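You operate a simulated robot arm through the tools that you are given. There is no shell and no other tool. Be economical: measure what you need, move in short steps, check, and stop when the job is done.

You are at the controls of a simulated two-armed robot. One attempt, no reset.

Task
Hold the black shuttle and change its cracked guide for the spare.
Fine: one hand keeps it still for the pull and the push; the cracked guide goes in the empty slot; then clamp the shuttle in the cradle.

It is judged by the outcome, as a careful person would: the job done as asked, and still so three seconds after it is handed in. It fails if anything else is knocked over, pushed out of place, dropped, spilled or broken.

Robot
Two 6-joint arms with two-finger parallel grippers on one trunk, on a base that drives. Base frame: it is fixed to the floor where the robot stands at the start and does not move with it; the origin is under the middle of the robot, x ahead of it, y to its left, z up. Readings come in mm, degrees, newtons and seconds.
The left shoulder is at the start at [60, 187, 1222], the right one opposite. Places, roughly: black shuttle flap [500, 200, 1000]; black shuttle knob [500, 0, 1000]; black shuttle lever [500, 300, 1000]; cream wheel (5x6x3 cm) [700, -400, 1000]; orange shuttle flap [600, -1100, 1400]; orange shuttle knob [600, -1200, 1400]; orange shuttle lever [500, -900, 1400]; purple shuttle flap [600, -1100, 1100]; purple shuttle knob [600, -1200, 1100]; purple shuttle lever [500, -900, 1100]; slot 1 [700, -100, 1000]; slot 2 [700, 100, 1000]; white shuttle [500, -1000, 750]; white shuttle flap [600, -1100, 800]; white shuttle knob [600, -1200, 700]; white shuttle lever [500, -900, 800]. Payload 1.57 kg a hand.
The TCP of each hand is the grasp point between the finger pads, 30 mm short of the fingertips. In the tool frame z runs along the fingers and y along their closing line. The gripper opens to 110 mm. The fingers are 24 mm wide and 12 mm thick; the gripper's body (48 by 112 mm) begins 78 mm behind the TCP.
Orientation is that of the tool frame in the base frame, as [roll, pitch, yaw] about the fixed x, y, z axes, in that order (R = Rz(yaw) Ry(pitch) Rx(roll)). With the fingers straight down and closing along the base's y, the tool's x points along the base's -x, its y along +y and its z along -z.

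Tools
- The arms move only by the tool play_rows. It takes "left_commands", "right_commands" or both (then of equal length, played together; a hand with none holds still); each is text: rows parted by semicolons, each of 7 numbers parted by spaces: the turn, a rotation vector about the tool's x, y, z in degrees, then the shift along the tool's x, y, z in mm, then the finger opening in mm, from 0 to 110. In form: wx wy wz dx dy dz hand; .... A call has 1 to 10 rows; each row is the pose to reach, as a shift and turn from the pose commanded when the call began, along the tool's axes at that moment. A row lasts 0.2 s, in which the tool goes at most 50 mm and 8.6 degrees; a call with a longer step from one row to the next is refused whole, and so is a gripper value outside its range. Where a pose cannot be reached the arm comes as near as it can. A force on the tool above 90 N (or 10 N above the force at the start of the call, whichever is more), or a blocked arm, ends the call early, and 0.2 s more pass. The fingers move at their own pace (about 153 mm/s each) and stop on an object; they squeeze with about 41 N. The grip force told is the motor's: it shows also when the fingers shut on nothing. Time passes only in rows, and 0.2 s behind the last, so rows that repeat a pose let the fingers close. It gives the time, the measured TCP pose, the force on the tool (base axes), the opening and the grip force at its end, in the units of the frame above (readings bear some noise), with the torque about the TCP (base axes, N m) and any sound that the robot's microphone picked up, and new pictures: "show" is both (left out), scene, wrist or none (wrist: the cameras of the hands that moved).
- Cameras (640 x 400 px; columns grow to the right, rows downward): "scene" is now at [9.9, -16.3, 1757.9]; the picture's right is [-0.21, -0.98, 0.00], its down [-0.81, 0.17, -0.57] and it looks along [0.56, -0.12, -0.82] (base axes); focal length 254 px, centre (320, 200). "left" rides on the left gripper at [70, -16, -141] in its tool frame; the picture's right is [0.23, 0.97, 0.00], its down [-0.86, 0.20, -0.48] and it looks along [-0.47, 0.11, 0.88] (tool axes); focal length 222 px, centre (320, 200). "right" rides on the right gripper at [70, 16, -141] in its tool frame; the picture's right is [-0.23, 0.97, 0.00], its down [-0.86, -0.20, -0.48] and it looks along [-0.47, -0.11, 0.88] (tool axes); focal length 222 px, centre (320, 200). There is no depth. A picture from a camera that has moved, and an enlarged one, comes with that camera's place and axes in the base frame and with its lens.
- move_column(by): slides the trunk up (or, below 0, down) by that many mm; the arms and the scene camera ride with it, the base frame stays. It gives what a move gives, with no picture.
- roll_base(legs): drives the robot by 1 to 6 legs, each [ahead, left, turn to the left] in mm, mm and degrees, along the robot's own axes; the way and the turn of a leg run together, so that a leg with both is an arc; at most 1500 mm and 180 degrees a leg. The arms and the cameras ride along, it lands a little off, and it stops where it bumps. It gives what a move gives, and a new picture of the scene camera.
- aim_head(pan, tilt): turns the head with the scene camera to pan (to the left, within 86 degrees either way) and tilt (down, from -29 to 69), counted from straight ahead of the robot. It gives what a move gives, and a new picture of the scene camera.
- inspect(camera, box): a new picture of the part [left, top, right, bottom] of that camera's present view, enlarged. The clock stands still meanwhile.
- close_job(): hands the job in; it is judged then, once.

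Go step by step. Nothing tells you exact positions but the pictures and the camera data: compare them with the known pose of the tool, close in by small moves and look again before you grip or let go. The budget is 120 turns and 260 pictures, counting those below and the enlarged ones. Unless the task says otherwise, let go and move clear before handing in, and close with one line.

The tools are called after "Call:" as a command line: name --argument value ..., lists and objects as JSON in quotes. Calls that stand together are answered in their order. play_rows: Moves the arms, as the interface text tells. Its arguments: {"type":"object","properties":{"left_commands":{"type":"string"},"right_commands":{"type":"string"},"show":{"type":"string","enum":["both","scene","wrist","none"]}},"required":[]} The other tools are called the same way: move_column (by) slides the trunk up or down; roll_base (legs) drives the base; aim_head (pan, tilt) turns the head that bears the scene camera; inspect (camera, box) takes an enlarged picture of a part of a camera's view; close_job () hands the job in.

At the start:

```text
time: 0.0
left_tool_pos: [470.1, 250.1, 1206.6]
left_tool_rot: [-179.9, 0.0, -180.0]
left_force: [-0.2, 0.3, -0.1]
left_ft_torque: [-0.02, -0.01, 0.03]
left_gripper_width: 110.2
left_gripper_force: 0.0
right_tool_pos: [431.1, -183.7, 1266.9]
right_tool_rot: [180.0, 0.0, -180.0]
right_force: [-0.1, 0.5, -0.2]
right_ft_torque: [-0.03, -0.01, 0.01]
right_gripper_width: 109.9
right_gripper_force: 0.1
trunk travel left (down, up): [-850.0, 140.0]
robot x, y, heading: [0.9, 1.0, -0.2]
head pan, tilt: [-11.9, 55.4]
```

scene: 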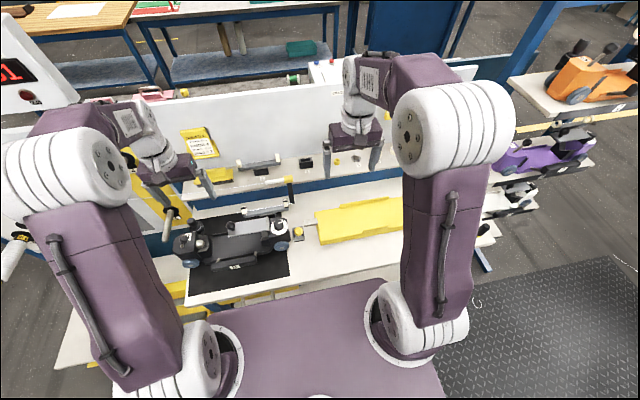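
right: 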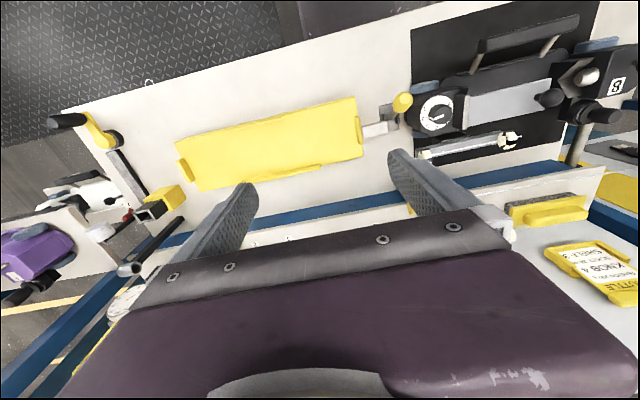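
left: 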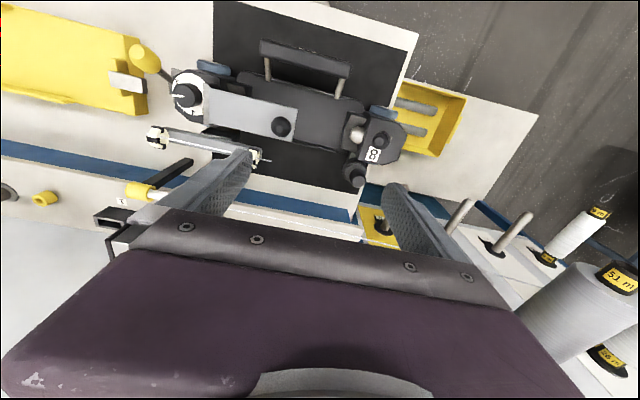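

I see the black shuttle on a dark mat on the bench ahead-left, with a grey guide bar on it, a yellow cradle to its right, and slots on the shelf behind. I'll take enlarged views first.

Call:
inspect --camera "scene" --box '[160, 120, 420, 310]'

Call:
inspect --camera "left" --box '[80, 0, 480, 250]'

Call:
inspect --camera "right" --box '[20, 60, 420, 310]'

```text
2.11 times, centred on (290, 215) of scene
camera zoom: at [9.9, -16.3, 1757.9], right [-0.21, -0.98, 0.0], down [-0.81, 0.17, -0.57], along [0.56, -0.12, -0.82], focal length 534 px, centre (383, 168)
```

zoom: 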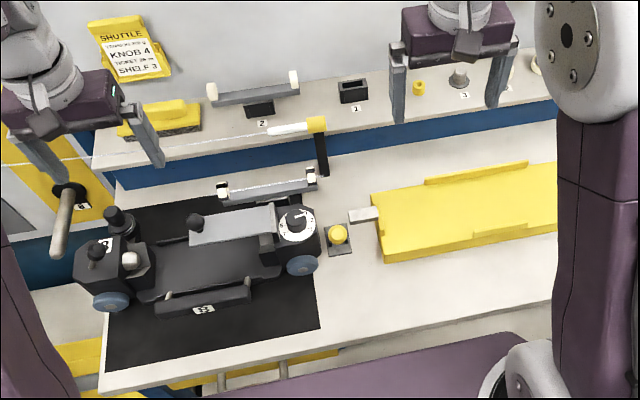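

```text
1.60 times, centred on (280, 125) of left
camera zoom: at [400.5, 232.5, 1346.6], right [-0.23, 0.97, 0.0], down [0.86, 0.2, 0.48], along [0.47, 0.11, -0.88], focal length 355 px, centre (384, 320)
```

zoom: 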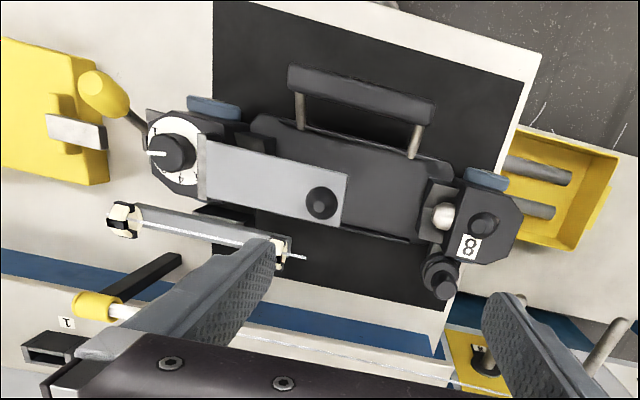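

```text
1.60 times, centred on (220, 185) of right
camera zoom: at [361.7, -167.9, 1407.2], right [0.23, 0.97, 0.0], down [0.86, -0.2, 0.48], along [0.47, -0.11, -0.88], focal length 355 px, centre (480, 224)
```

zoom: 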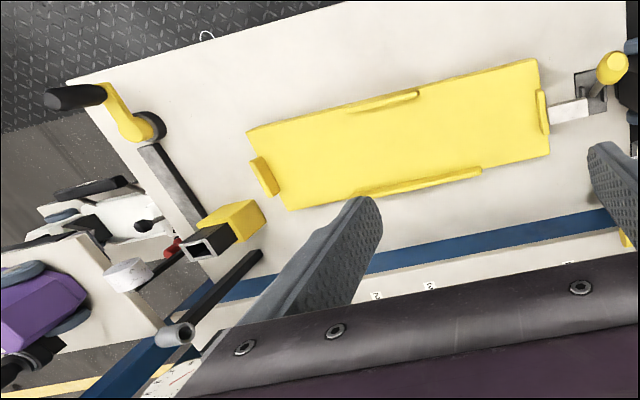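

The guide on the shuttle and the spare in slot 2 look alike (bars with cream ends); slot 1 seems empty. I'll read the ticket and look closer at the cradle clamp and shuttle.

Call:
aim_head --pan 15 --tilt 50

Call:
inspect --camera "scene" --box '[180, 110, 400, 250]'

Call:
inspect --camera "left" --box '[140, 20, 300, 120]'

Call:
inspect --camera "left" --box '[260, 90, 420, 200]'

Call:
inspect --camera "right" --box '[500, 220, 640, 310]'

Call:
inspect --camera "right" --box '[400, 60, 640, 180]'

```text
time: 0.9
left_tool_pos: [470.8, 250.3, 1206.3]
left_tool_rot: [-180.0, 0.0, -179.9]
left_force: [-0.5, -1.2, -0.7]
left_ft_torque: [0.02, 0.04, 0.02]
left_gripper_width: 109.8
left_gripper_force: 0.0
right_tool_pos: [430.8, -183.3, 1265.0]
right_tool_rot: [180.0, 0.0, -180.0]
right_force: [0.3, -0.2, 0.9]
right_ft_torque: [0.01, 0.04, -0.03]
right_gripper_width: 110.1
right_gripper_force: 0.1
trunk travel left (down, up): [-850.0, 140.0]
robot x, y, heading: [2.8, 0.3, 0.1]
head pan, tilt: [15.0, 50.0]
camera scene: at [14.0, 18.3, 1764.9], right [0.26, -0.97, 0.0], down [-0.74, -0.2, -0.64], along [0.62, 0.17, -0.77], focal length 254 px, centre (320, 200)
```

scene: 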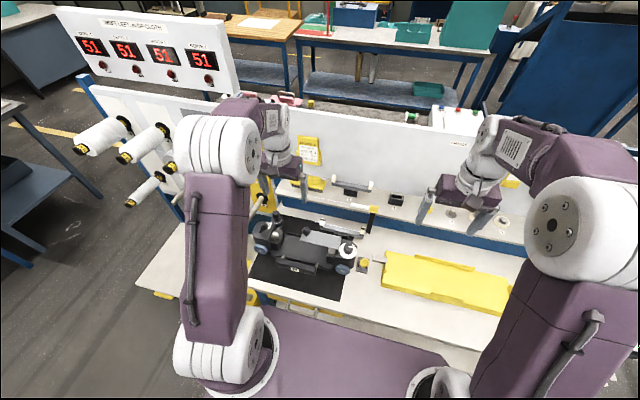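

```text
2.86 times, centred on (290, 180) of scene
camera zoom: at [14.0, 18.3, 1764.9], right [0.26, -0.97, 0.0], down [-0.74, -0.2, -0.64], along [0.62, 0.17, -0.77], focal length 725 px, centre (406, 257)
```

zoom: 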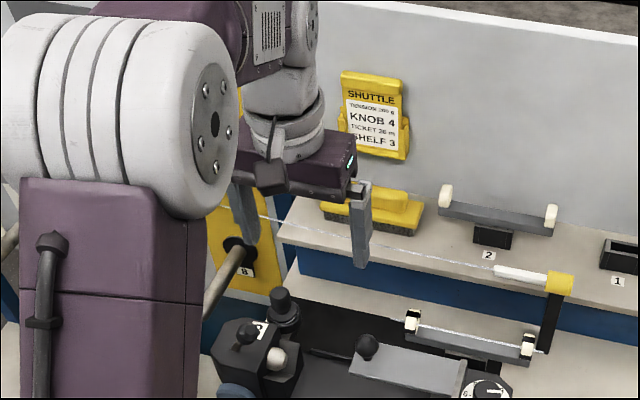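

```text
4.00 times, centred on (220, 70) of left
camera zoom: at [400.4, 232.4, 1346.6], right [-0.23, 0.97, 0.0], down [0.86, 0.2, 0.48], along [0.47, 0.11, -0.88], focal length 888 px, centre (720, 720)
```

zoom: 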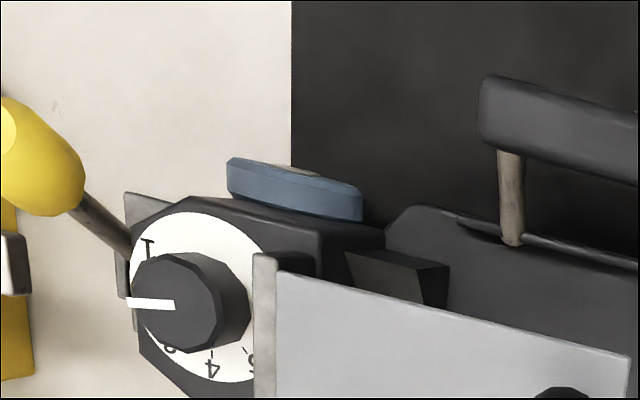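

```text
3.64 times, centred on (340, 145) of left
camera zoom: at [400.4, 232.4, 1346.6], right [-0.23, 0.97, 0.0], down [0.86, 0.2, 0.48], along [0.47, 0.11, -0.88], focal length 808 px, centre (247, 400)
```

zoom: 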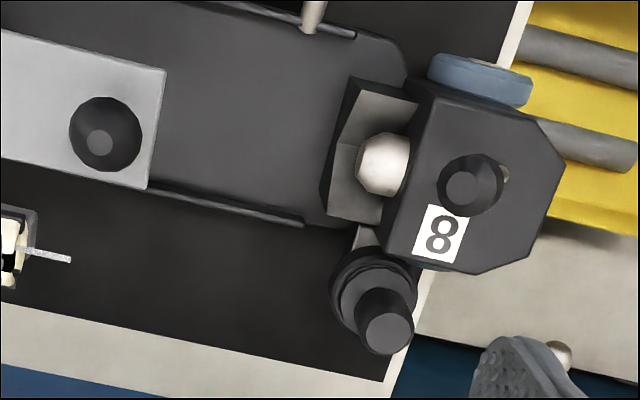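

```text
4.44 times, centred on (570, 265) of right
camera zoom: at [361.7, -168.0, 1407.2], right [0.23, 0.97, 0.0], down [0.86, -0.2, 0.48], along [0.47, -0.11, -0.88], focal length 987 px, centre (-791, -89)
```

zoom: 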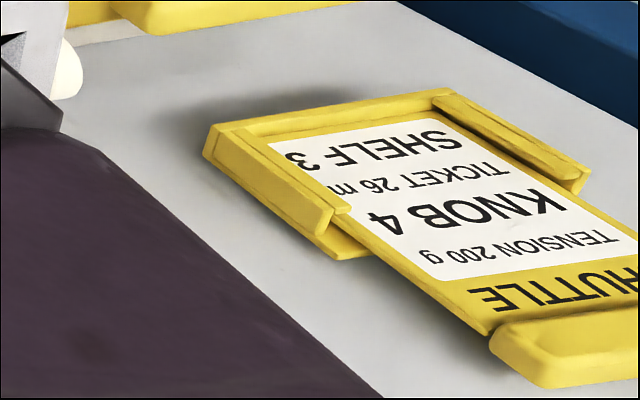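

```text
2.67 times, centred on (520, 120) of right
camera zoom: at [361.7, -168.0, 1407.2], right [0.23, 0.97, 0.0], down [0.86, -0.2, 0.48], along [0.47, -0.11, -0.88], focal length 592 px, centre (-213, 413)
```

zoom: 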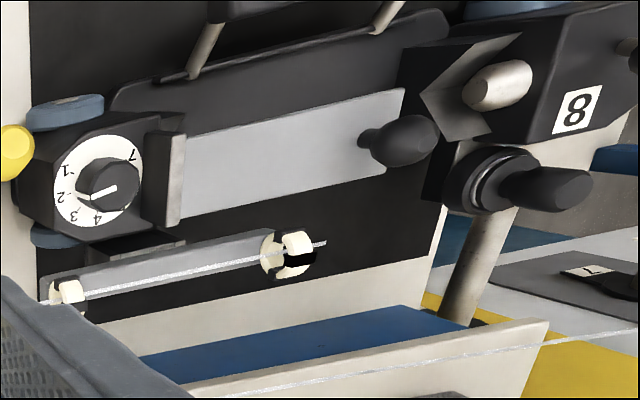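

Guide on the shuttle runs about from (538,-6) to (549,150) at z≈985. I'll bring the right hand's camera closer to see how the guide sits.

Call:
play_rows --right_commands "0 0 0 -3 40 25 110; 0 0 0 -6 80 50 110; 0 0 0 -9 120 75 110; 0 0 0 -12 160 100 110; 0 0 0 -16 200 125 110; 0 0 0 -19 223 140 110" --show "both"

Call:
inspect --camera "right" --box '[200, 60, 500, 260]'

```text
time: 2.3
left_tool_pos: [469.9, 250.2, 1206.4]
left_tool_rot: [-180.0, -0.1, -179.9]
left_force: [0.9, 0.0, -0.3]
left_ft_torque: [-0.04, 0.01, -0.01]
left_gripper_width: 109.8
left_gripper_force: 0.0
right_tool_pos: [450.1, 38.1, 1124.4]
right_tool_rot: [-180.0, 0.1, 180.0]
right_force: [0.8, 0.7, 0.5]
right_ft_torque: [-0.01, 0.02, -0.02]
right_gripper_width: 110.1
right_gripper_force: 0.0
trunk travel left (down, up): [-850.0, 140.0]
robot x, y, heading: [0.6, -0.8, -0.0]
head pan, tilt: [15.0, 50.0]
camera scene: at [14.4, 19.1, 1764.9], right [0.26, -0.97, 0.0], down [-0.74, -0.2, -0.64], along [0.62, 0.17, -0.77], focal length 254 px, centre (320, 200)
camera right: at [379.5, 55.2, 1266.6], right [0.23, 0.97, 0.0], down [0.86, -0.2, 0.48], along [0.47, -0.11, -0.88], focal length 222 px, centre (320, 200)
```

scene: 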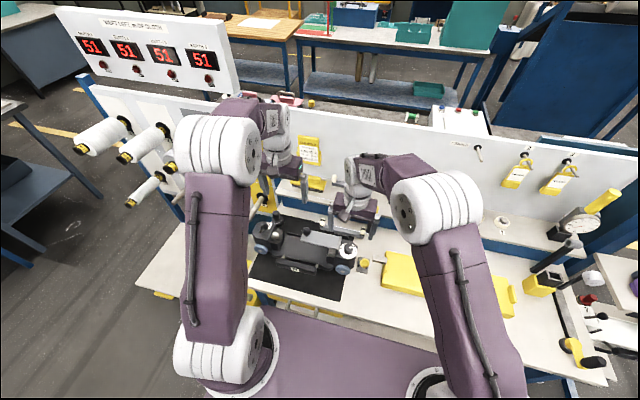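
right: 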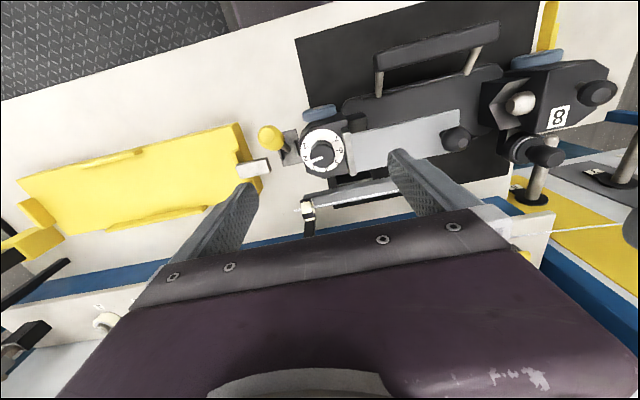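

```text
2.00 times, centred on (350, 160) of right
camera zoom: at [379.5, 55.2, 1266.6], right [0.23, 0.97, 0.0], down [0.86, -0.2, 0.48], along [0.47, -0.11, -0.88], focal length 444 px, centre (260, 280)
```

zoom: 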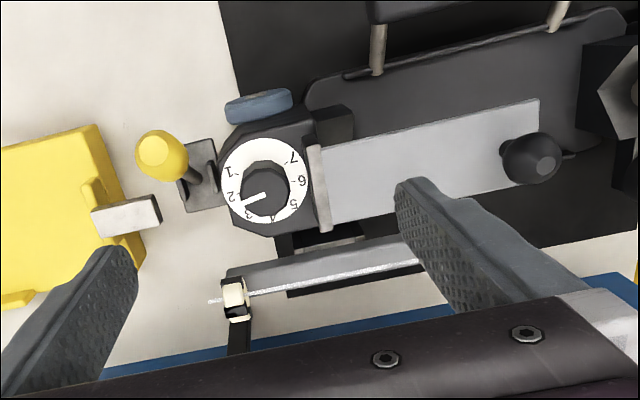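

The guide hangs on the far side of the shuttle; I need a lower side view to see how it plugs in. I'll tilt the right hand by 45° to look along +y.

Call:
play_rows --right_commands "-8 0 0 -1 -9 4 110; -16 0 0 -2 -18 8 110; -24 0 0 -4 -27 12 110; -32 0 0 -5 -36 16 110; -40 0 0 -7 -45 20 110; -45 0 0 -8 -55 22 110; -45 0 0 -8 -55 22 110" --show "wrist"

Call:
inspect --camera "right" --box '[220, 100, 460, 250]'

```text
time: 3.9
left_tool_pos: [469.9, 249.6, 1206.1]
left_tool_rot: [180.0, 0.0, -179.9]
left_force: [-0.3, -0.1, -0.4]
left_ft_torque: [0.0, -0.02, 0.0]
left_gripper_width: 110.2
left_gripper_force: 0.0
right_tool_pos: [458.3, -15.5, 1103.1]
right_tool_rot: [134.9, 0.1, -179.9]
right_force: [0.1, -0.5, 0.7]
right_ft_torque: [0.01, -0.02, -0.01]
right_gripper_width: 110.0
right_gripper_force: 0.1
trunk travel left (down, up): [-850.0, 140.0]
robot x, y, heading: [0.8, -1.2, 0.0]
head pan, tilt: [15.0, 50.0]
camera right: at [388.5, -104.3, 1215.5], right [0.23, 0.69, 0.69], down [0.85, -0.48, 0.2], along [0.47, 0.54, -0.7], focal length 222 px, centre (320, 200)
```

right: 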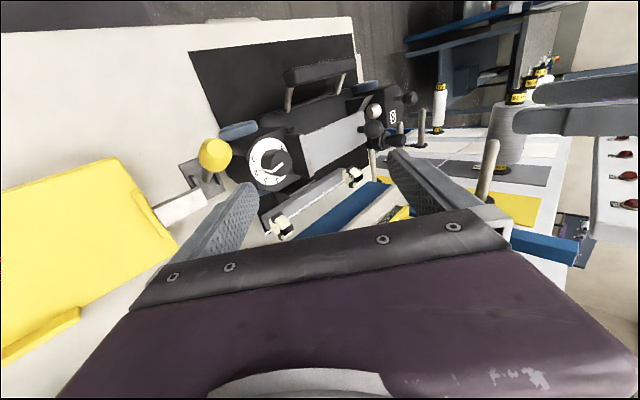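

```text
2.67 times, centred on (340, 175) of right
camera zoom: at [388.5, -104.3, 1215.5], right [0.23, 0.69, 0.69], down [0.85, -0.48, 0.2], along [0.47, 0.54, -0.7], focal length 592 px, centre (267, 267)
```

zoom: 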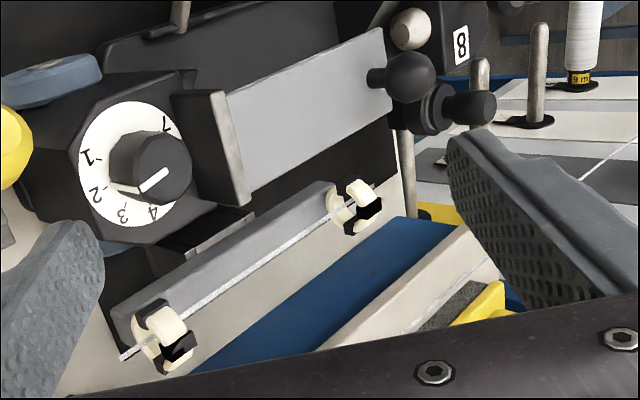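

The guide's tang seems to go horizontally into the shuttle's far side. I'll look along the guide at a low angle from its right end to be sure.

Call:
play_rows --right_commands "0 0 -8.5 -8 -10 0 110; 0 0 -17 -17 -19 0 110; 0 0 -25.5 -25 -29 0 110; 0 0 -34 -34 -38 0 110; 0 0 -42.5 -42 -48 0 110; 0 0 -51 -51 -58 0 110; 0 0 -59.5 -60 -67 0 110; 0 0 -68 -68 -77 0 110; 0 0 -76.5 -76 -86 0 110; 0 0 -85 -85 -96 0 110" --show "wrist"

Call:
inspect --camera "right" --box '[200, 80, 440, 230]'

```text
time: 6.1
left_tool_pos: [469.8, 249.7, 1207.2]
left_tool_rot: [-179.9, -0.1, -180.0]
left_force: [-0.4, -0.4, -0.7]
left_ft_torque: [0.0, -0.03, -0.03]
left_gripper_width: 110.0
left_gripper_force: 0.1
right_tool_pos: [544.2, -83.3, 1035.3]
right_tool_rot: [175.1, 44.7, -96.8]
right_force: [-0.1, 0.0, -0.1]
right_ft_torque: [0.02, 0.01, 0.0]
right_gripper_width: 109.9
right_gripper_force: 0.0
trunk travel left (down, up): [-850.0, 140.0]
robot x, y, heading: [3.0, -2.2, 0.0]
head pan, tilt: [15.0, 50.0]
camera right: at [522.4, -232.0, 1087.3], right [-0.95, 0.22, 0.22], down [0.27, 0.25, 0.93], along [0.15, 0.94, -0.3], focal length 222 px, centre (320, 200)
```

right: 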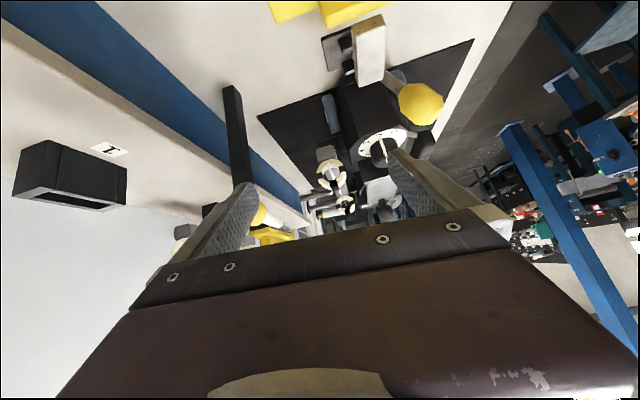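

```text
2.67 times, centred on (320, 155) of right
camera zoom: at [522.4, -232.0, 1087.3], right [-0.95, 0.22, 0.22], down [0.27, 0.25, 0.93], along [0.15, 0.94, -0.3], focal length 592 px, centre (320, 320)
```

zoom: 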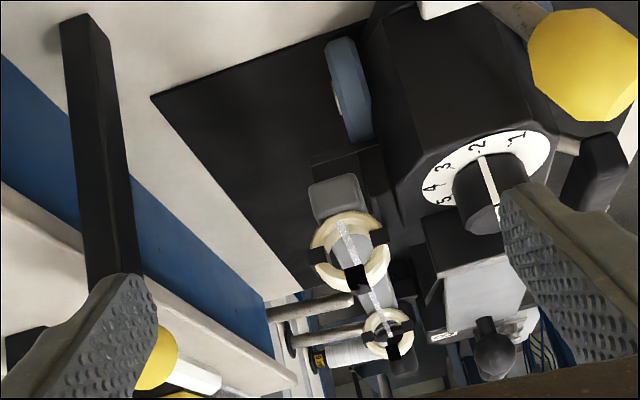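

The eyelets point up, so the tang goes vertically down into a socket, as in slots 1 and 2: pull straight up, push straight down. Now a closer look at shuttle handle, cradle and clamp with the head camera.

Call:
aim_head --pan 0 --tilt 60

Call:
inspect --camera "scene" --box '[200, 90, 360, 190]'

Call:
inspect --camera "scene" --box '[320, 90, 480, 190]'

Call:
inspect --camera "left" --box '[0, 0, 240, 150]'

```text
time: 6.9
left_tool_pos: [469.7, 251.0, 1206.9]
left_tool_rot: [180.0, 0.1, -180.0]
left_force: [-0.4, 0.1, 0.2]
left_ft_torque: [-0.01, 0.02, -0.03]
left_gripper_width: 109.8
left_gripper_force: 0.0
right_tool_pos: [543.5, -82.8, 1034.5]
right_tool_rot: [175.1, 44.7, -97.1]
right_force: [-0.7, 0.0, -0.1]
right_ft_torque: [0.03, -0.02, 0.0]
right_gripper_width: 110.1
right_gripper_force: 0.0
trunk travel left (down, up): [-850.0, 140.0]
robot x, y, heading: [3.0, -2.8, 0.0]
head pan, tilt: [0.0, 60.0]
camera scene: at [6.4, -1.4, 1752.3], right [0.0, -1.0, 0.0], down [-0.87, 0.0, -0.5], along [0.5, 0.0, -0.87], focal length 254 px, centre (320, 200)
```

scene: 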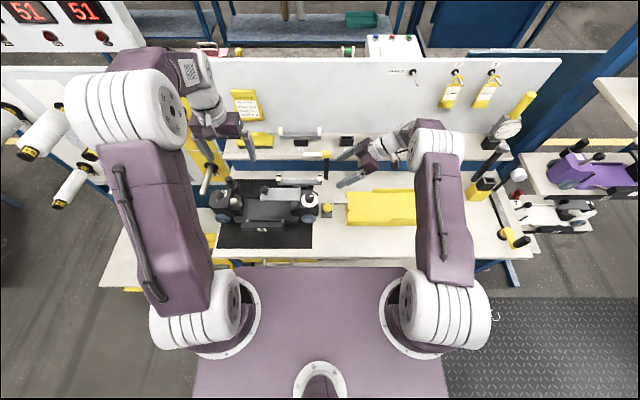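

```text
4.00 times, centred on (280, 140) of scene
camera zoom: at [6.4, -1.4, 1752.3], right [0.0, -1.0, 0.0], down [-0.87, 0.0, -0.5], along [0.5, 0.0, -0.87], focal length 1014 px, centre (480, 440)
```

zoom: 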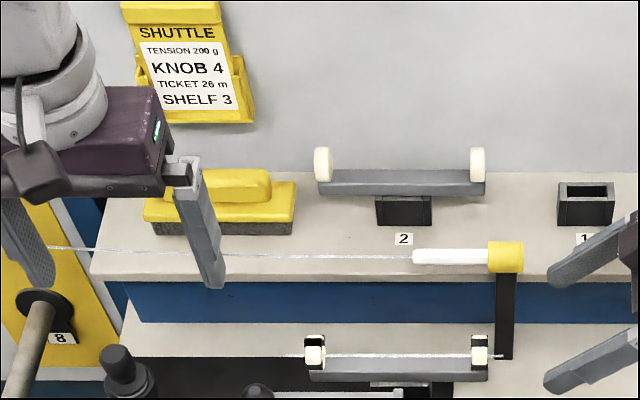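

```text
4.00 times, centred on (400, 140) of scene
camera zoom: at [6.4, -1.4, 1752.3], right [0.0, -1.0, 0.0], down [-0.87, 0.0, -0.5], along [0.5, 0.0, -0.87], focal length 1014 px, centre (0, 440)
```

zoom: 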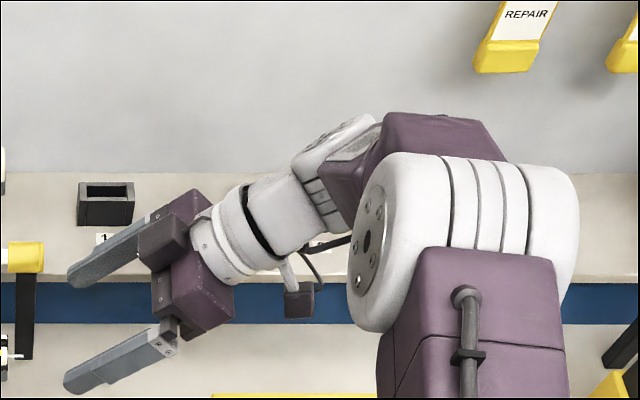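

```text
2.67 times, centred on (120, 75) of left
camera zoom: at [400.4, 232.5, 1346.6], right [-0.23, 0.97, 0.0], down [0.86, 0.2, 0.48], along [0.47, 0.11, -0.88], focal length 592 px, centre (853, 533)
```

zoom: 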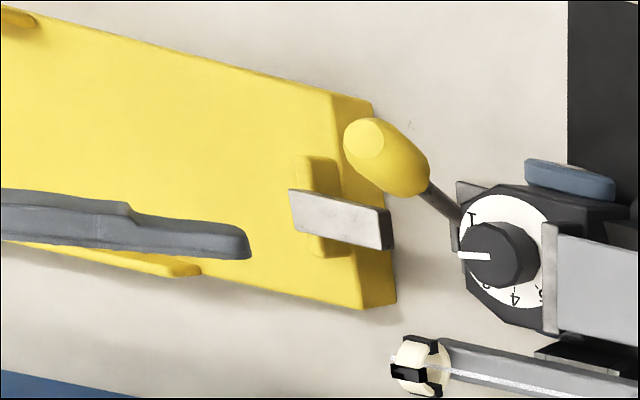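

Bench top is at z≈848, dial top ≈954, clamp ball handle ≈(442,-31,953), clamp jaw ≈(494,-83,914), cradle x 408–545, y −520…−103. I'll look at the shuttle from the front with the left camera and at the clamp with the right camera.

Call:
play_rows --left_commands "0 -4 0 28 -9 24 110; 0 -8 0 56 -18 48 110; 0 -12 0 84 -27 72 110; 0 -15 0 112 -36 96 110; 0 -19 0 140 -44 120 110; 0 -23 0 168 -53 145 110; 0 -27 0 195 -61 170 110; 0 -30 0 221 -69 193 110" --right_commands "0 0 8.5 0 0 -15 110; 0 0 17 0 0 -30 110; 0 0 25.5 0 0 -50 110; 0 0 34 0 0 -70 110; 0 0 42.5 0 0 -80 110; 0 0 51 0 0 -80 110; 0 0 59.5 0 0 -80 110; 0 0 68 0 0 -80 110" --show "wrist"

Call:
inspect --camera "left" --box '[120, 80, 520, 330]'

Call:
inspect --camera "right" --box '[100, 40, 420, 240]'

```text
time: 8.7
left_tool_pos: [353.4, 198.4, 1104.9]
left_tool_rot: [-176.6, 15.4, 179.9]
left_force: [0.8, 0.2, 0.6]
left_ft_torque: [0.01, 0.01, 0.0]
left_gripper_width: 110.1
left_gripper_force: 0.1
left hand out of reach, approached as far as the arm can: row 4, 5, 6, 7, 8
right_tool_pos: [544.0, -139.5, 1091.1]
right_tool_rot: [136.3, 11.8, -167.9]
right_force: [0.5, -0.3, 0.9]
right_ft_torque: [0.01, -0.01, 0.01]
right_gripper_width: 109.9
right_gripper_force: 0.0
trunk travel left (down, up): [-850.0, 140.0]
robot x, y, heading: [0.2, 0.6, -0.2]
head pan, tilt: [0.0, 60.0]
camera right: at [471.9, -243.4, 1189.1], right [-0.06, 0.71, 0.71], down [0.88, -0.3, 0.38], along [0.48, 0.64, -0.6], focal length 222 px, centre (320, 200)
camera left: at [248.7, 188.5, 1221.6], right [-0.2, 0.97, -0.12], down [0.7, 0.23, 0.68], along [0.68, 0.06, -0.73], focal length 222 px, centre (320, 200)
```

right: 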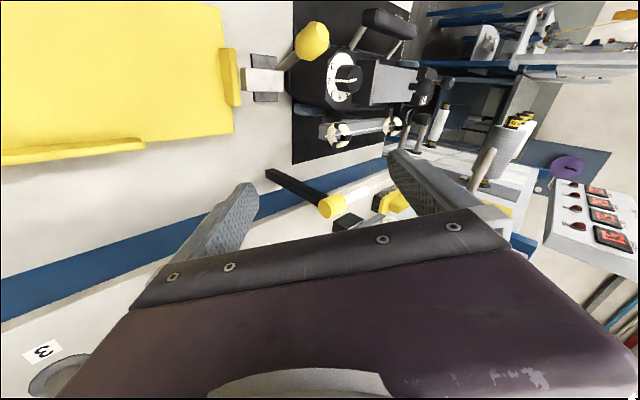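
left: 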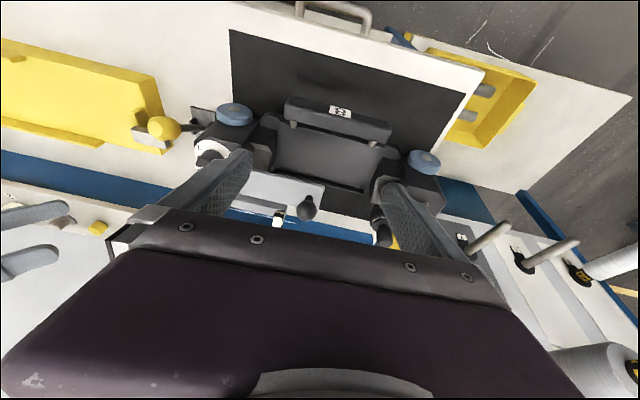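

```text
1.60 times, centred on (320, 205) of left
camera zoom: at [248.7, 188.5, 1221.6], right [-0.2, 0.97, -0.12], down [0.7, 0.23, 0.68], along [0.68, 0.06, -0.73], focal length 355 px, centre (320, 192)
```

zoom: 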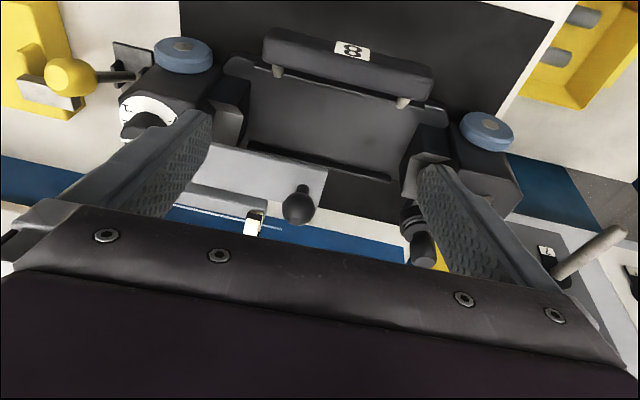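

```text
2.00 times, centred on (260, 140) of right
camera zoom: at [471.9, -243.4, 1189.1], right [-0.06, 0.71, 0.71], down [0.88, -0.3, 0.38], along [0.48, 0.64, -0.6], focal length 444 px, centre (440, 320)
```

zoom: 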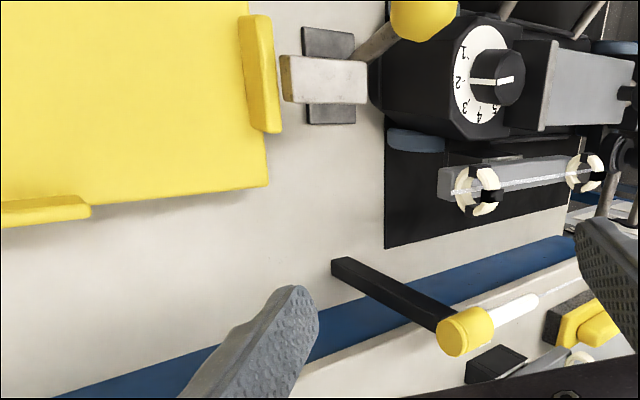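

The handle bar sits in front of the shuttle (≈(379,205,925)); the slots are at ≈(744,78,967) and (750,−110,967), out of reach without driving forward. I'll stand the right hand upright with its closing line along x.

Call:
play_rows --right_commands "7.2 2.2 0 -3 9 -9 110; 14.3 4.4 0 -6 18 -19 110; 21.5 6.6 0 -8 27 -28 110; 28.7 8.8 0 -11 36 -38 110; 35.8 11 0 -14 45 -47 110; 43 13.2 0 -16.5 54 -56.6 110" --show "none"

Call:
play_rows --right_commands "0 0 -8.2 0 0 0 110; 0 0 -16.4 0 0 0 110; 0 0 -24.6 0 0 0 110; 0 0 -32.8 0 0 0 110; 0 0 -41 0 0 0 110; 0 0 -49.2 0 0 0 110; 0 0 -57.4 0 0 0 110; 0 0 -65.6 0 0 0 110; 0 0 -73 0 0 0 110" --show "wrist"

```text
time: 10.1
left_tool_pos: [353.7, 198.6, 1105.0]
left_tool_rot: [-176.5, 15.5, -180.0]
left_force: [0.0, 0.6, 0.4]
left_ft_torque: [-0.02, 0.01, 0.0]
left_gripper_width: 110.0
left_gripper_force: 0.0
right_tool_pos: [543.1, -140.2, 1172.3]
right_tool_rot: [-179.8, -0.1, -163.1]
right_force: [0.3, 0.2, -0.5]
right_ft_torque: [0.0, 0.01, 0.02]
right_gripper_width: 110.2
right_gripper_force: 0.0
trunk travel left (down, up): [-850.0, 140.0]
robot x, y, heading: [4.0, 0.9, -0.1]
head pan, tilt: [0.0, 60.0]
```

```text
time: 12.1
left_tool_pos: [354.1, 197.4, 1106.0]
left_tool_rot: [-176.6, 15.5, 180.0]
left_force: [0.1, 0.0, 0.5]
left_ft_torque: [0.0, 0.02, -0.01]
left_gripper_width: 110.0
left_gripper_force: 0.0
right_tool_pos: [544.4, -140.9, 1172.6]
right_tool_rot: [180.0, 0.0, -89.9]
right_force: [0.2, -0.6, -0.4]
right_ft_torque: [-0.01, -0.04, -0.03]
right_gripper_width: 110.1
right_gripper_force: 0.1
trunk travel left (down, up): [-850.0, 140.0]
robot x, y, heading: [0.0, -0.7, 0.1]
head pan, tilt: [0.0, 60.0]
camera right: at [527.9, -211.1, 1314.2], right [-0.97, 0.22, 0.0], down [0.2, 0.86, 0.48], along [0.11, 0.47, -0.88], focal length 222 px, centre (320, 200)
```

right: 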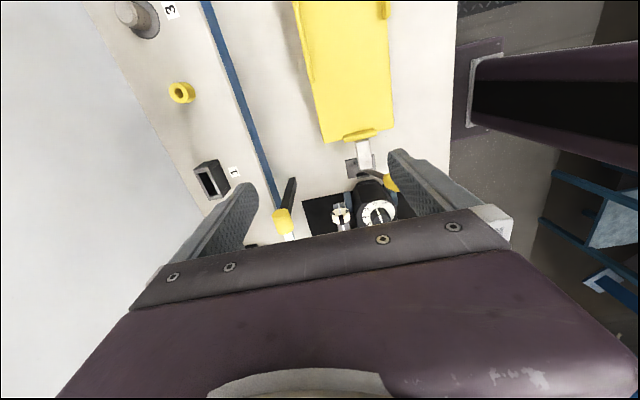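

Both hands are high and clear, so I drive forward a little to bring the guide into easy reach.

Call:
roll_base --legs '[[60, 0, 0]]'

```text
time: 13.1
left_tool_pos: [405.8, 198.2, 1107.2]
left_tool_rot: [-176.6, 15.9, -180.0]
left_force: [-0.6, 0.6, -0.1]
left_ft_torque: [-0.01, -0.03, 0.0]
left_gripper_width: 109.9
left_gripper_force: 0.0
right_tool_pos: [595.6, -139.4, 1176.0]
right_tool_rot: [-179.5, 0.0, -90.0]
right_force: [-1.3, -0.9, 0.5]
right_ft_torque: [0.0, -0.05, -0.01]
right_gripper_width: 109.9
right_gripper_force: 0.1
trunk travel left (down, up): [-850.0, 140.0]
robot x, y, heading: [58.3, -2.2, 0.1]
head pan, tilt: [0.0, 60.0]
camera scene: at [54.5, -1.4, 1752.4], right [0.0, -1.0, 0.0], down [-0.86, 0.0, -0.51], along [0.51, 0.0, -0.86], focal length 254 px, centre (320, 200)
```

scene: 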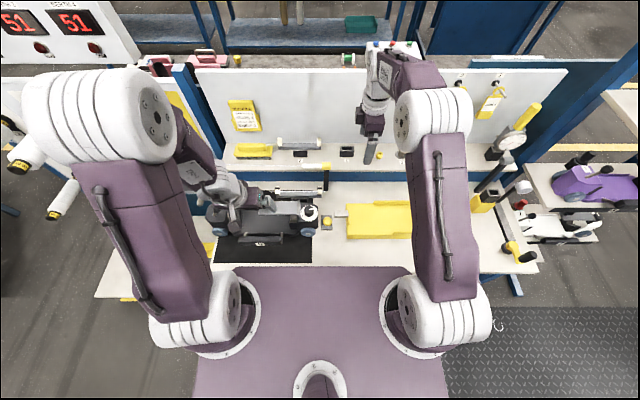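

Drive went fine. Now I straighten the left hand.

Call:
play_rows --left_commands "1 4 0 0 0 0 110; 2 8 0 0 0 0 110; 3 12 0 0 0 0 110; 3.4 15.5 0 0 0 0 110" --show "none"

```text
time: 14.1
left_tool_pos: [413.8, 197.3, 1105.7]
left_tool_rot: [-173.4, -0.1, 178.6]
left_force: [-0.2, 0.5, -0.3]
left_ft_torque: [0.01, -0.01, -0.01]
left_gripper_width: 110.1
left_gripper_force: 0.1
left hand out of reach, approached as far as the arm can: row 1, 2
right_tool_pos: [603.6, -141.2, 1172.4]
right_tool_rot: [179.9, 0.1, -90.0]
right_force: [-0.3, -0.3, 0.9]
right_ft_torque: [0.02, -0.02, 0.01]
right_gripper_width: 110.1
right_gripper_force: 0.0
trunk travel left (down, up): [-850.0, 140.0]
robot x, y, heading: [63.4, 0.1, -0.2]
head pan, tilt: [0.0, 60.0]
```

Call:
play_rows --left_commands "-6.6 0 0 0 0 0 110" --show "none"

Call:
play_rows --left_commands "0 0 8.6 0 0 0 110; 0 0 17.2 0 0 0 110; 0 0 25.8 0 0 0 110; 0 0 34.4 0 0 0 110; 0 0 43 0 0 0 110; 0 0 51.6 0 0 0 110; 0 0 60.2 0 0 0 110; 0 0 68.8 0 0 0 110; 0 0 77.4 0 0 0 110; 0 0 86 0 0 0 110" --show "wrist"

```text
time: 14.4
left_tool_pos: [413.8, 197.4, 1105.8]
left_tool_rot: [180.0, 0.0, 178.6]
left_force: [-0.4, 0.8, 0.1]
left_ft_torque: [-0.02, 0.02, -0.01]
left_gripper_width: 110.0
left_gripper_force: 0.1
right_tool_pos: [604.2, -142.3, 1171.4]
right_tool_rot: [179.9, 0.2, -90.0]
right_force: [-0.7, 0.2, -0.4]
right_ft_torque: [0.04, 0.02, -0.01]
right_gripper_width: 110.0
right_gripper_force: 0.0
trunk travel left (down, up): [-850.0, 140.0]
robot x, y, heading: [61.6, 1.8, 0.1]
head pan, tilt: [0.0, 60.0]
```

```text
time: 16.6
left_tool_pos: [413.0, 197.5, 1105.4]
left_tool_rot: [179.9, 0.1, 92.3]
left_force: [-0.3, 0.7, -0.8]
left_ft_torque: [0.0, 0.01, -0.02]
left_gripper_width: 110.0
left_gripper_force: 0.0
right_tool_pos: [604.3, -140.4, 1172.9]
right_tool_rot: [180.0, 0.0, -90.1]
right_force: [0.5, 0.8, -0.7]
right_ft_torque: [0.01, 0.02, -0.01]
right_gripper_width: 110.2
right_gripper_force: 0.1
trunk travel left (down, up): [-850.0, 140.0]
robot x, y, heading: [61.3, 1.2, 0.0]
head pan, tilt: [0.0, 60.0]
camera left: at [394.4, 265.3, 1244.9], right [0.96, 0.27, 0.0], down [0.24, -0.85, 0.48], along [0.13, -0.46, -0.88], focal length 222 px, centre (320, 200)
```

left: 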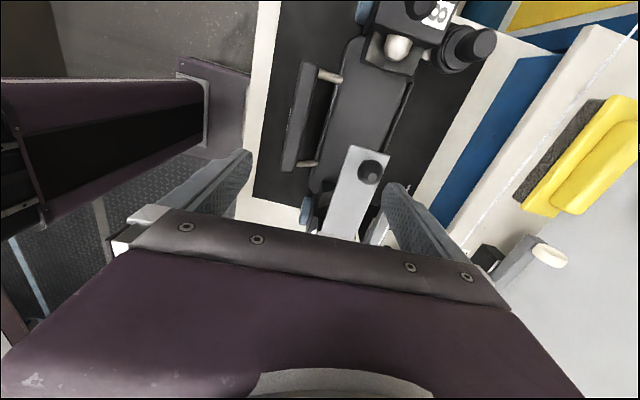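

Call:
inspect --camera "left" --box '[250, 30, 410, 200]'

```text
2.35 times, centred on (330, 115) of left
camera zoom: at [394.4, 265.3, 1244.9], right [0.96, 0.27, 0.0], down [0.24, -0.85, 0.48], along [0.13, -0.46, -0.88], focal length 523 px, centre (296, 400)
```

zoom: 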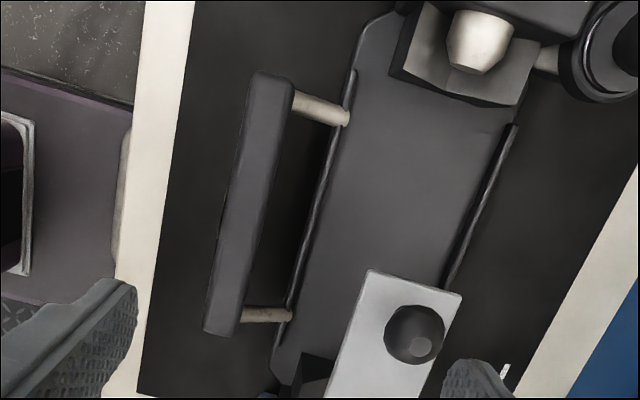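

Handle bar centre ≈(375,209,913), about 25 mm wide with a 34 mm gap behind it. I'll move the left hand above it with a 50 mm opening.

Call:
play_rows --left_commands "0 0 0 4 -12 20 100; 0 0 0 8 -25 40 80; 0 0 0 13 -37.5 70 60; 0 0 0 13 -37.5 100 50; 0 0 0 13 -37.5 110 50" --show "both"

```text
time: 17.9
left_tool_pos: [375.0, 207.5, 996.2]
left_tool_rot: [-180.0, 0.0, 92.6]
left_force: [0.0, -0.5, 0.0]
left_ft_torque: [0.0, 0.01, -0.01]
left_gripper_width: 50.4
left_gripper_force: 0.1
right_tool_pos: [602.9, -141.5, 1172.7]
right_tool_rot: [-180.0, -0.1, -90.0]
right_force: [-0.6, 0.7, 0.3]
right_ft_torque: [0.01, -0.02, -0.01]
right_gripper_width: 110.0
right_gripper_force: 0.0
trunk travel left (down, up): [-850.0, 140.0]
robot x, y, heading: [57.9, -6.5, 0.0]
head pan, tilt: [0.0, 60.0]
camera scene: at [66.3, -1.5, 1752.3], right [0.0, -1.0, 0.0], down [-0.87, 0.0, -0.5], along [0.5, 0.0, -0.87], focal length 254 px, centre (320, 200)
camera left: at [356.0, 276.3, 1135.0], right [0.96, 0.27, 0.0], down [0.24, -0.84, 0.48], along [0.13, -0.46, -0.88], focal length 222 px, centre (320, 200)
```

scene: 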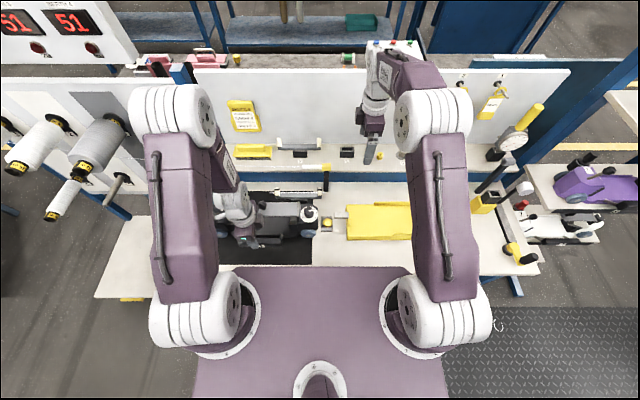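
left: 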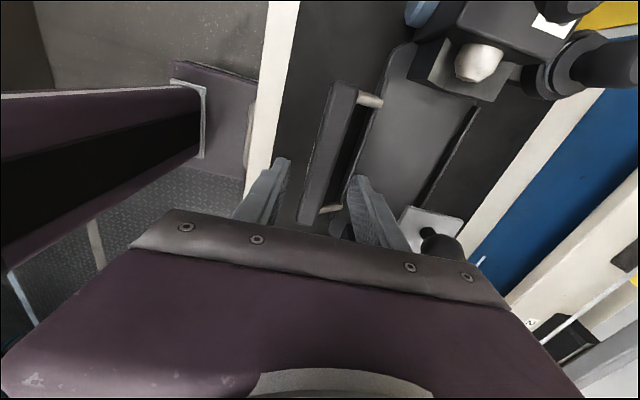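

Call:
play_rows --left_commands "0 0 0 0 0 25 50; 0 0 0 0 0 50 50" --show "wrist"

Call:
inspect --camera "left" --box '[220, 60, 460, 260]'

```text
time: 18.4
left_tool_pos: [377.5, 208.9, 944.7]
left_tool_rot: [-180.0, 0.1, 92.5]
left_force: [0.1, 0.4, -0.3]
left_ft_torque: [0.02, 0.03, 0.02]
left_gripper_width: 50.0
left_gripper_force: 0.0
right_tool_pos: [604.5, -141.7, 1171.3]
right_tool_rot: [180.0, 0.0, -90.0]
right_force: [-0.1, -0.9, 0.2]
right_ft_torque: [0.05, 0.03, -0.02]
right_gripper_width: 110.1
right_gripper_force: 0.0
trunk travel left (down, up): [-850.0, 140.0]
robot x, y, heading: [58.8, -1.0, 0.2]
head pan, tilt: [0.0, 60.0]
camera left: at [357.5, 277.6, 1084.7], right [0.96, 0.27, 0.0], down [0.24, -0.84, 0.48], along [0.13, -0.46, -0.88], focal length 222 px, centre (320, 200)
```

left: 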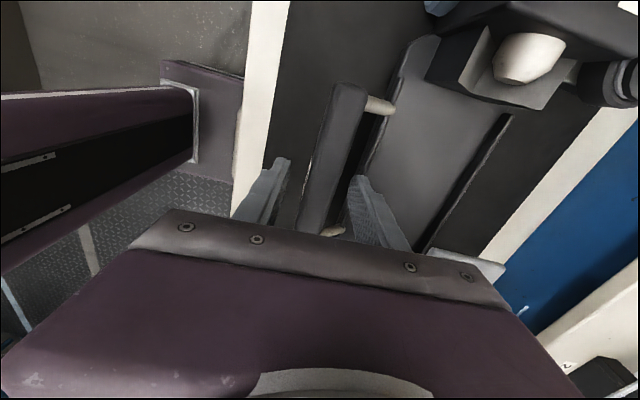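

```text
2.00 times, centred on (340, 160) of left
camera zoom: at [357.5, 277.6, 1084.7], right [0.96, 0.27, 0.0], down [0.24, -0.84, 0.48], along [0.13, -0.46, -0.88], focal length 444 px, centre (280, 280)
```

zoom: 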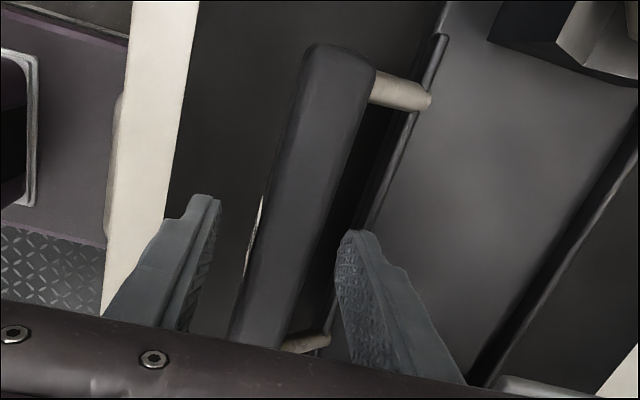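

Handle is well between the fingers. Lower 30 mm, shift +3 mm, and close.

Call:
play_rows --left_commands "0 0 0 0 3 15 50; 0 0 0 0 3 30 50; 0 0 0 0 3 30 35; 0 0 0 0 3 30 20; 0 0 0 0 3 30 0; 0 0 0 0 3 30 0" --show "wrist"

```text
time: 19.9
left_tool_pos: [379.1, 208.9, 915.7]
left_tool_rot: [-179.8, 0.1, 92.6]
left_force: [-1.8, -2.9, 1.0]
left_ft_torque: [-0.9, 0.17, -0.72]
left_gripper_width: 24.9
left_gripper_force: 36.4
right_tool_pos: [604.5, -141.0, 1172.6]
right_tool_rot: [-180.0, 0.1, -90.0]
right_force: [-0.2, 1.1, -0.4]
right_ft_torque: [-0.01, 0.01, 0.03]
right_gripper_width: 110.0
right_gripper_force: 0.1
trunk travel left (down, up): [-850.0, 140.0]
robot x, y, heading: [58.1, 1.1, -0.1]
head pan, tilt: [0.0, 60.0]
camera left: at [359.7, 276.7, 1055.4], right [0.96, 0.27, 0.0], down [0.24, -0.84, 0.48], along [0.13, -0.46, -0.88], focal length 222 px, centre (320, 200)
```

left: 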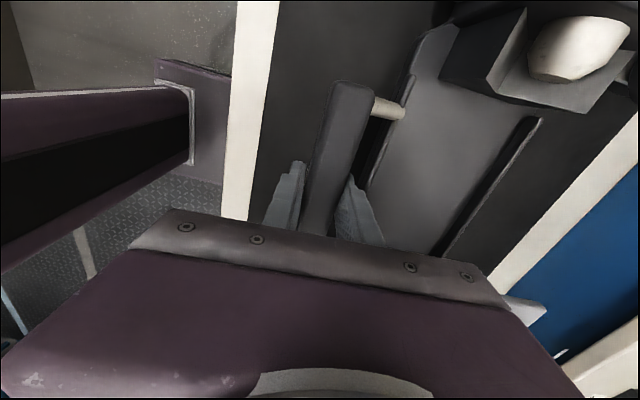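

The handle is held firmly. Now the right hand goes above the guide at a safe height.

Call:
play_rows --right_commands "0 0 0 0 30 0 110; 0 0 0 -25 61 0 100; 0 0 0 -65 61 10 90; 0 0 0 -105 61 25 80; 0 0 0 -145 61 40 70; 0 0 0 -170 61 52 60" --show "both"

Call:
inspect --camera "right" --box '[200, 100, 440, 250]'

```text
time: 21.2
left_tool_pos: [378.3, 209.7, 916.3]
left_tool_rot: [-179.9, 0.1, 92.5]
left_force: [-1.6, -0.4, -0.8]
left_ft_torque: [0.11, 0.6, -0.09]
left_gripper_width: 23.9
left_gripper_force: 35.9
right_tool_pos: [543.5, 29.8, 1119.8]
right_tool_rot: [-179.9, 0.0, -90.2]
right_force: [0.7, -0.3, 0.3]
right_ft_torque: [-0.03, 0.0, -0.03]
right_gripper_width: 60.0
right_gripper_force: 0.0
trunk travel left (down, up): [-850.0, 140.0]
robot x, y, heading: [58.6, 1.7, 0.1]
head pan, tilt: [0.0, 60.0]
camera scene: at [65.8, -1.3, 1752.3], right [0.0, -1.0, 0.0], down [-0.87, 0.0, -0.5], along [0.5, 0.0, -0.87], focal length 254 px, centre (320, 200)
camera right: at [526.3, -39.4, 1262.2], right [-0.97, 0.23, 0.0], down [0.2, 0.85, 0.48], along [0.11, 0.47, -0.88], focal length 222 px, centre (320, 200)
```

scene: 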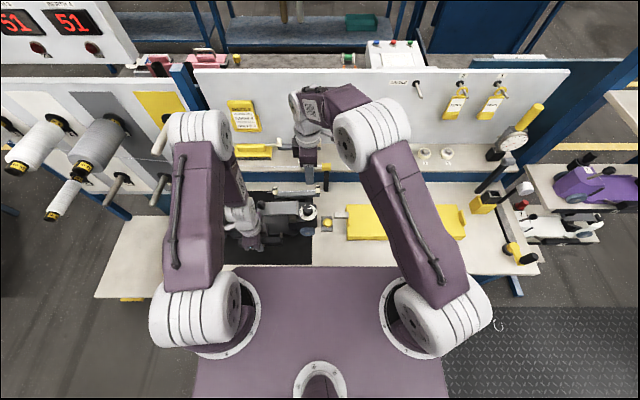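
right: 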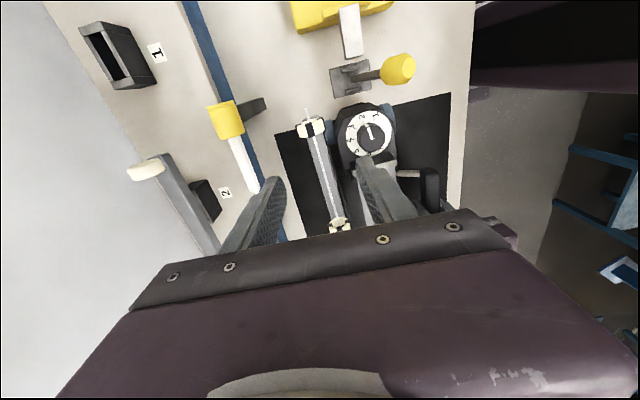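

```text
2.67 times, centred on (320, 175) of right
camera zoom: at [526.3, -39.4, 1262.2], right [-0.97, 0.23, 0.0], down [0.2, 0.85, 0.48], along [0.11, 0.47, -0.88], focal length 592 px, centre (320, 267)
```

zoom: 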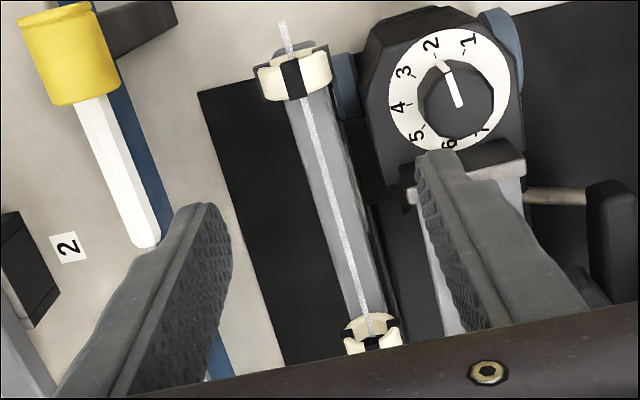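

The guide runs from ≈(550,12) to (542,158), yaw ≈+3°, bar z ≈945–969. I lower the right hand over its middle, opening 50 mm.

Call:
play_rows --right_commands "0 0 -1 -20 -1 0 55; 0 0 -2 -40 -2 20 50; 0 0 -3 -55 -2.5 50 50; 0 0 -3 -55 -2.5 80 50; 0 0 -3 -55 -2.5 90 50" --show "wrist"

Call:
inspect --camera "right" --box '[200, 80, 440, 250]'

Call:
inspect --camera "scene" --box '[240, 130, 360, 230]'

```text
time: 22.4
left_tool_pos: [379.1, 208.7, 916.4]
left_tool_rot: [180.0, 0.1, 92.5]
left_force: [-2.1, 0.2, 0.2]
left_ft_torque: [-0.21, 0.13, -0.15]
left_gripper_width: 23.6
left_gripper_force: 36.1
right_tool_pos: [545.5, 83.4, 1028.7]
right_tool_rot: [-180.0, 0.1, -87.0]
right_force: [-0.2, 0.8, -0.2]
right_ft_torque: [0.07, -0.02, -0.02]
right_gripper_width: 50.1
right_gripper_force: 0.1
trunk travel left (down, up): [-850.0, 140.0]
robot x, y, heading: [56.5, 0.8, 0.2]
head pan, tilt: [0.0, 60.0]
camera right: at [533.1, 12.9, 1171.6], right [-0.98, 0.18, 0.0], down [0.15, 0.86, 0.48], along [0.08, 0.47, -0.88], focal length 222 px, centre (320, 200)
```

right: 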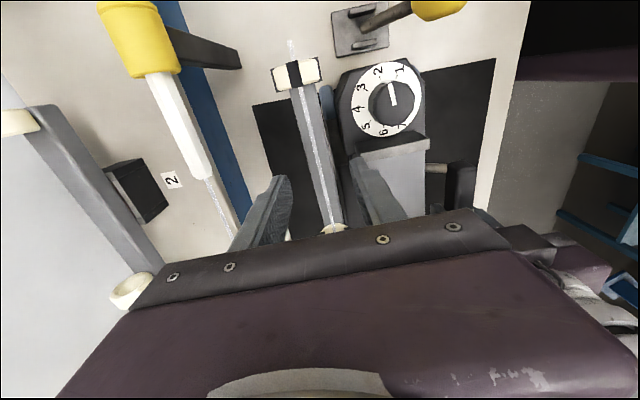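

```text
2.35 times, centred on (320, 165) of right
camera zoom: at [533.1, 12.9, 1171.6], right [-0.98, 0.18, 0.0], down [0.15, 0.86, 0.48], along [0.08, 0.47, -0.88], focal length 523 px, centre (320, 282)
```

zoom: 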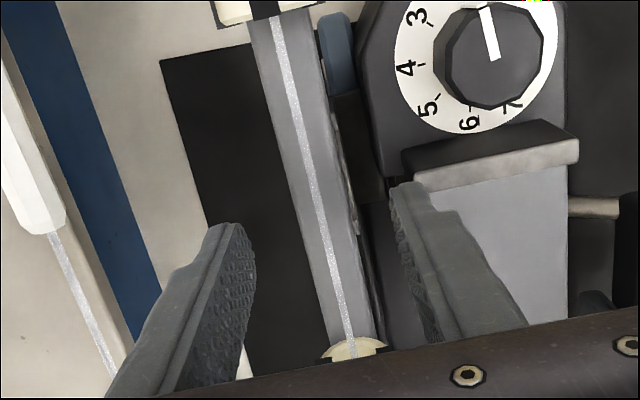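

```text
4.00 times, centred on (300, 180) of scene
camera zoom: at [66.2, -1.3, 1752.3], right [0.0, -1.0, 0.0], down [-0.87, 0.0, -0.5], along [0.5, 0.0, -0.87], focal length 1014 px, centre (400, 280)
```

zoom: 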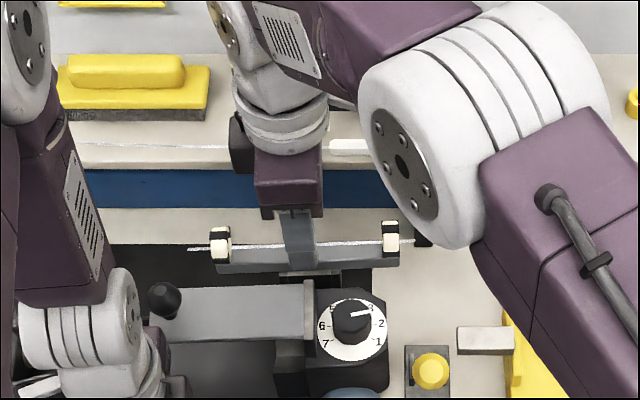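

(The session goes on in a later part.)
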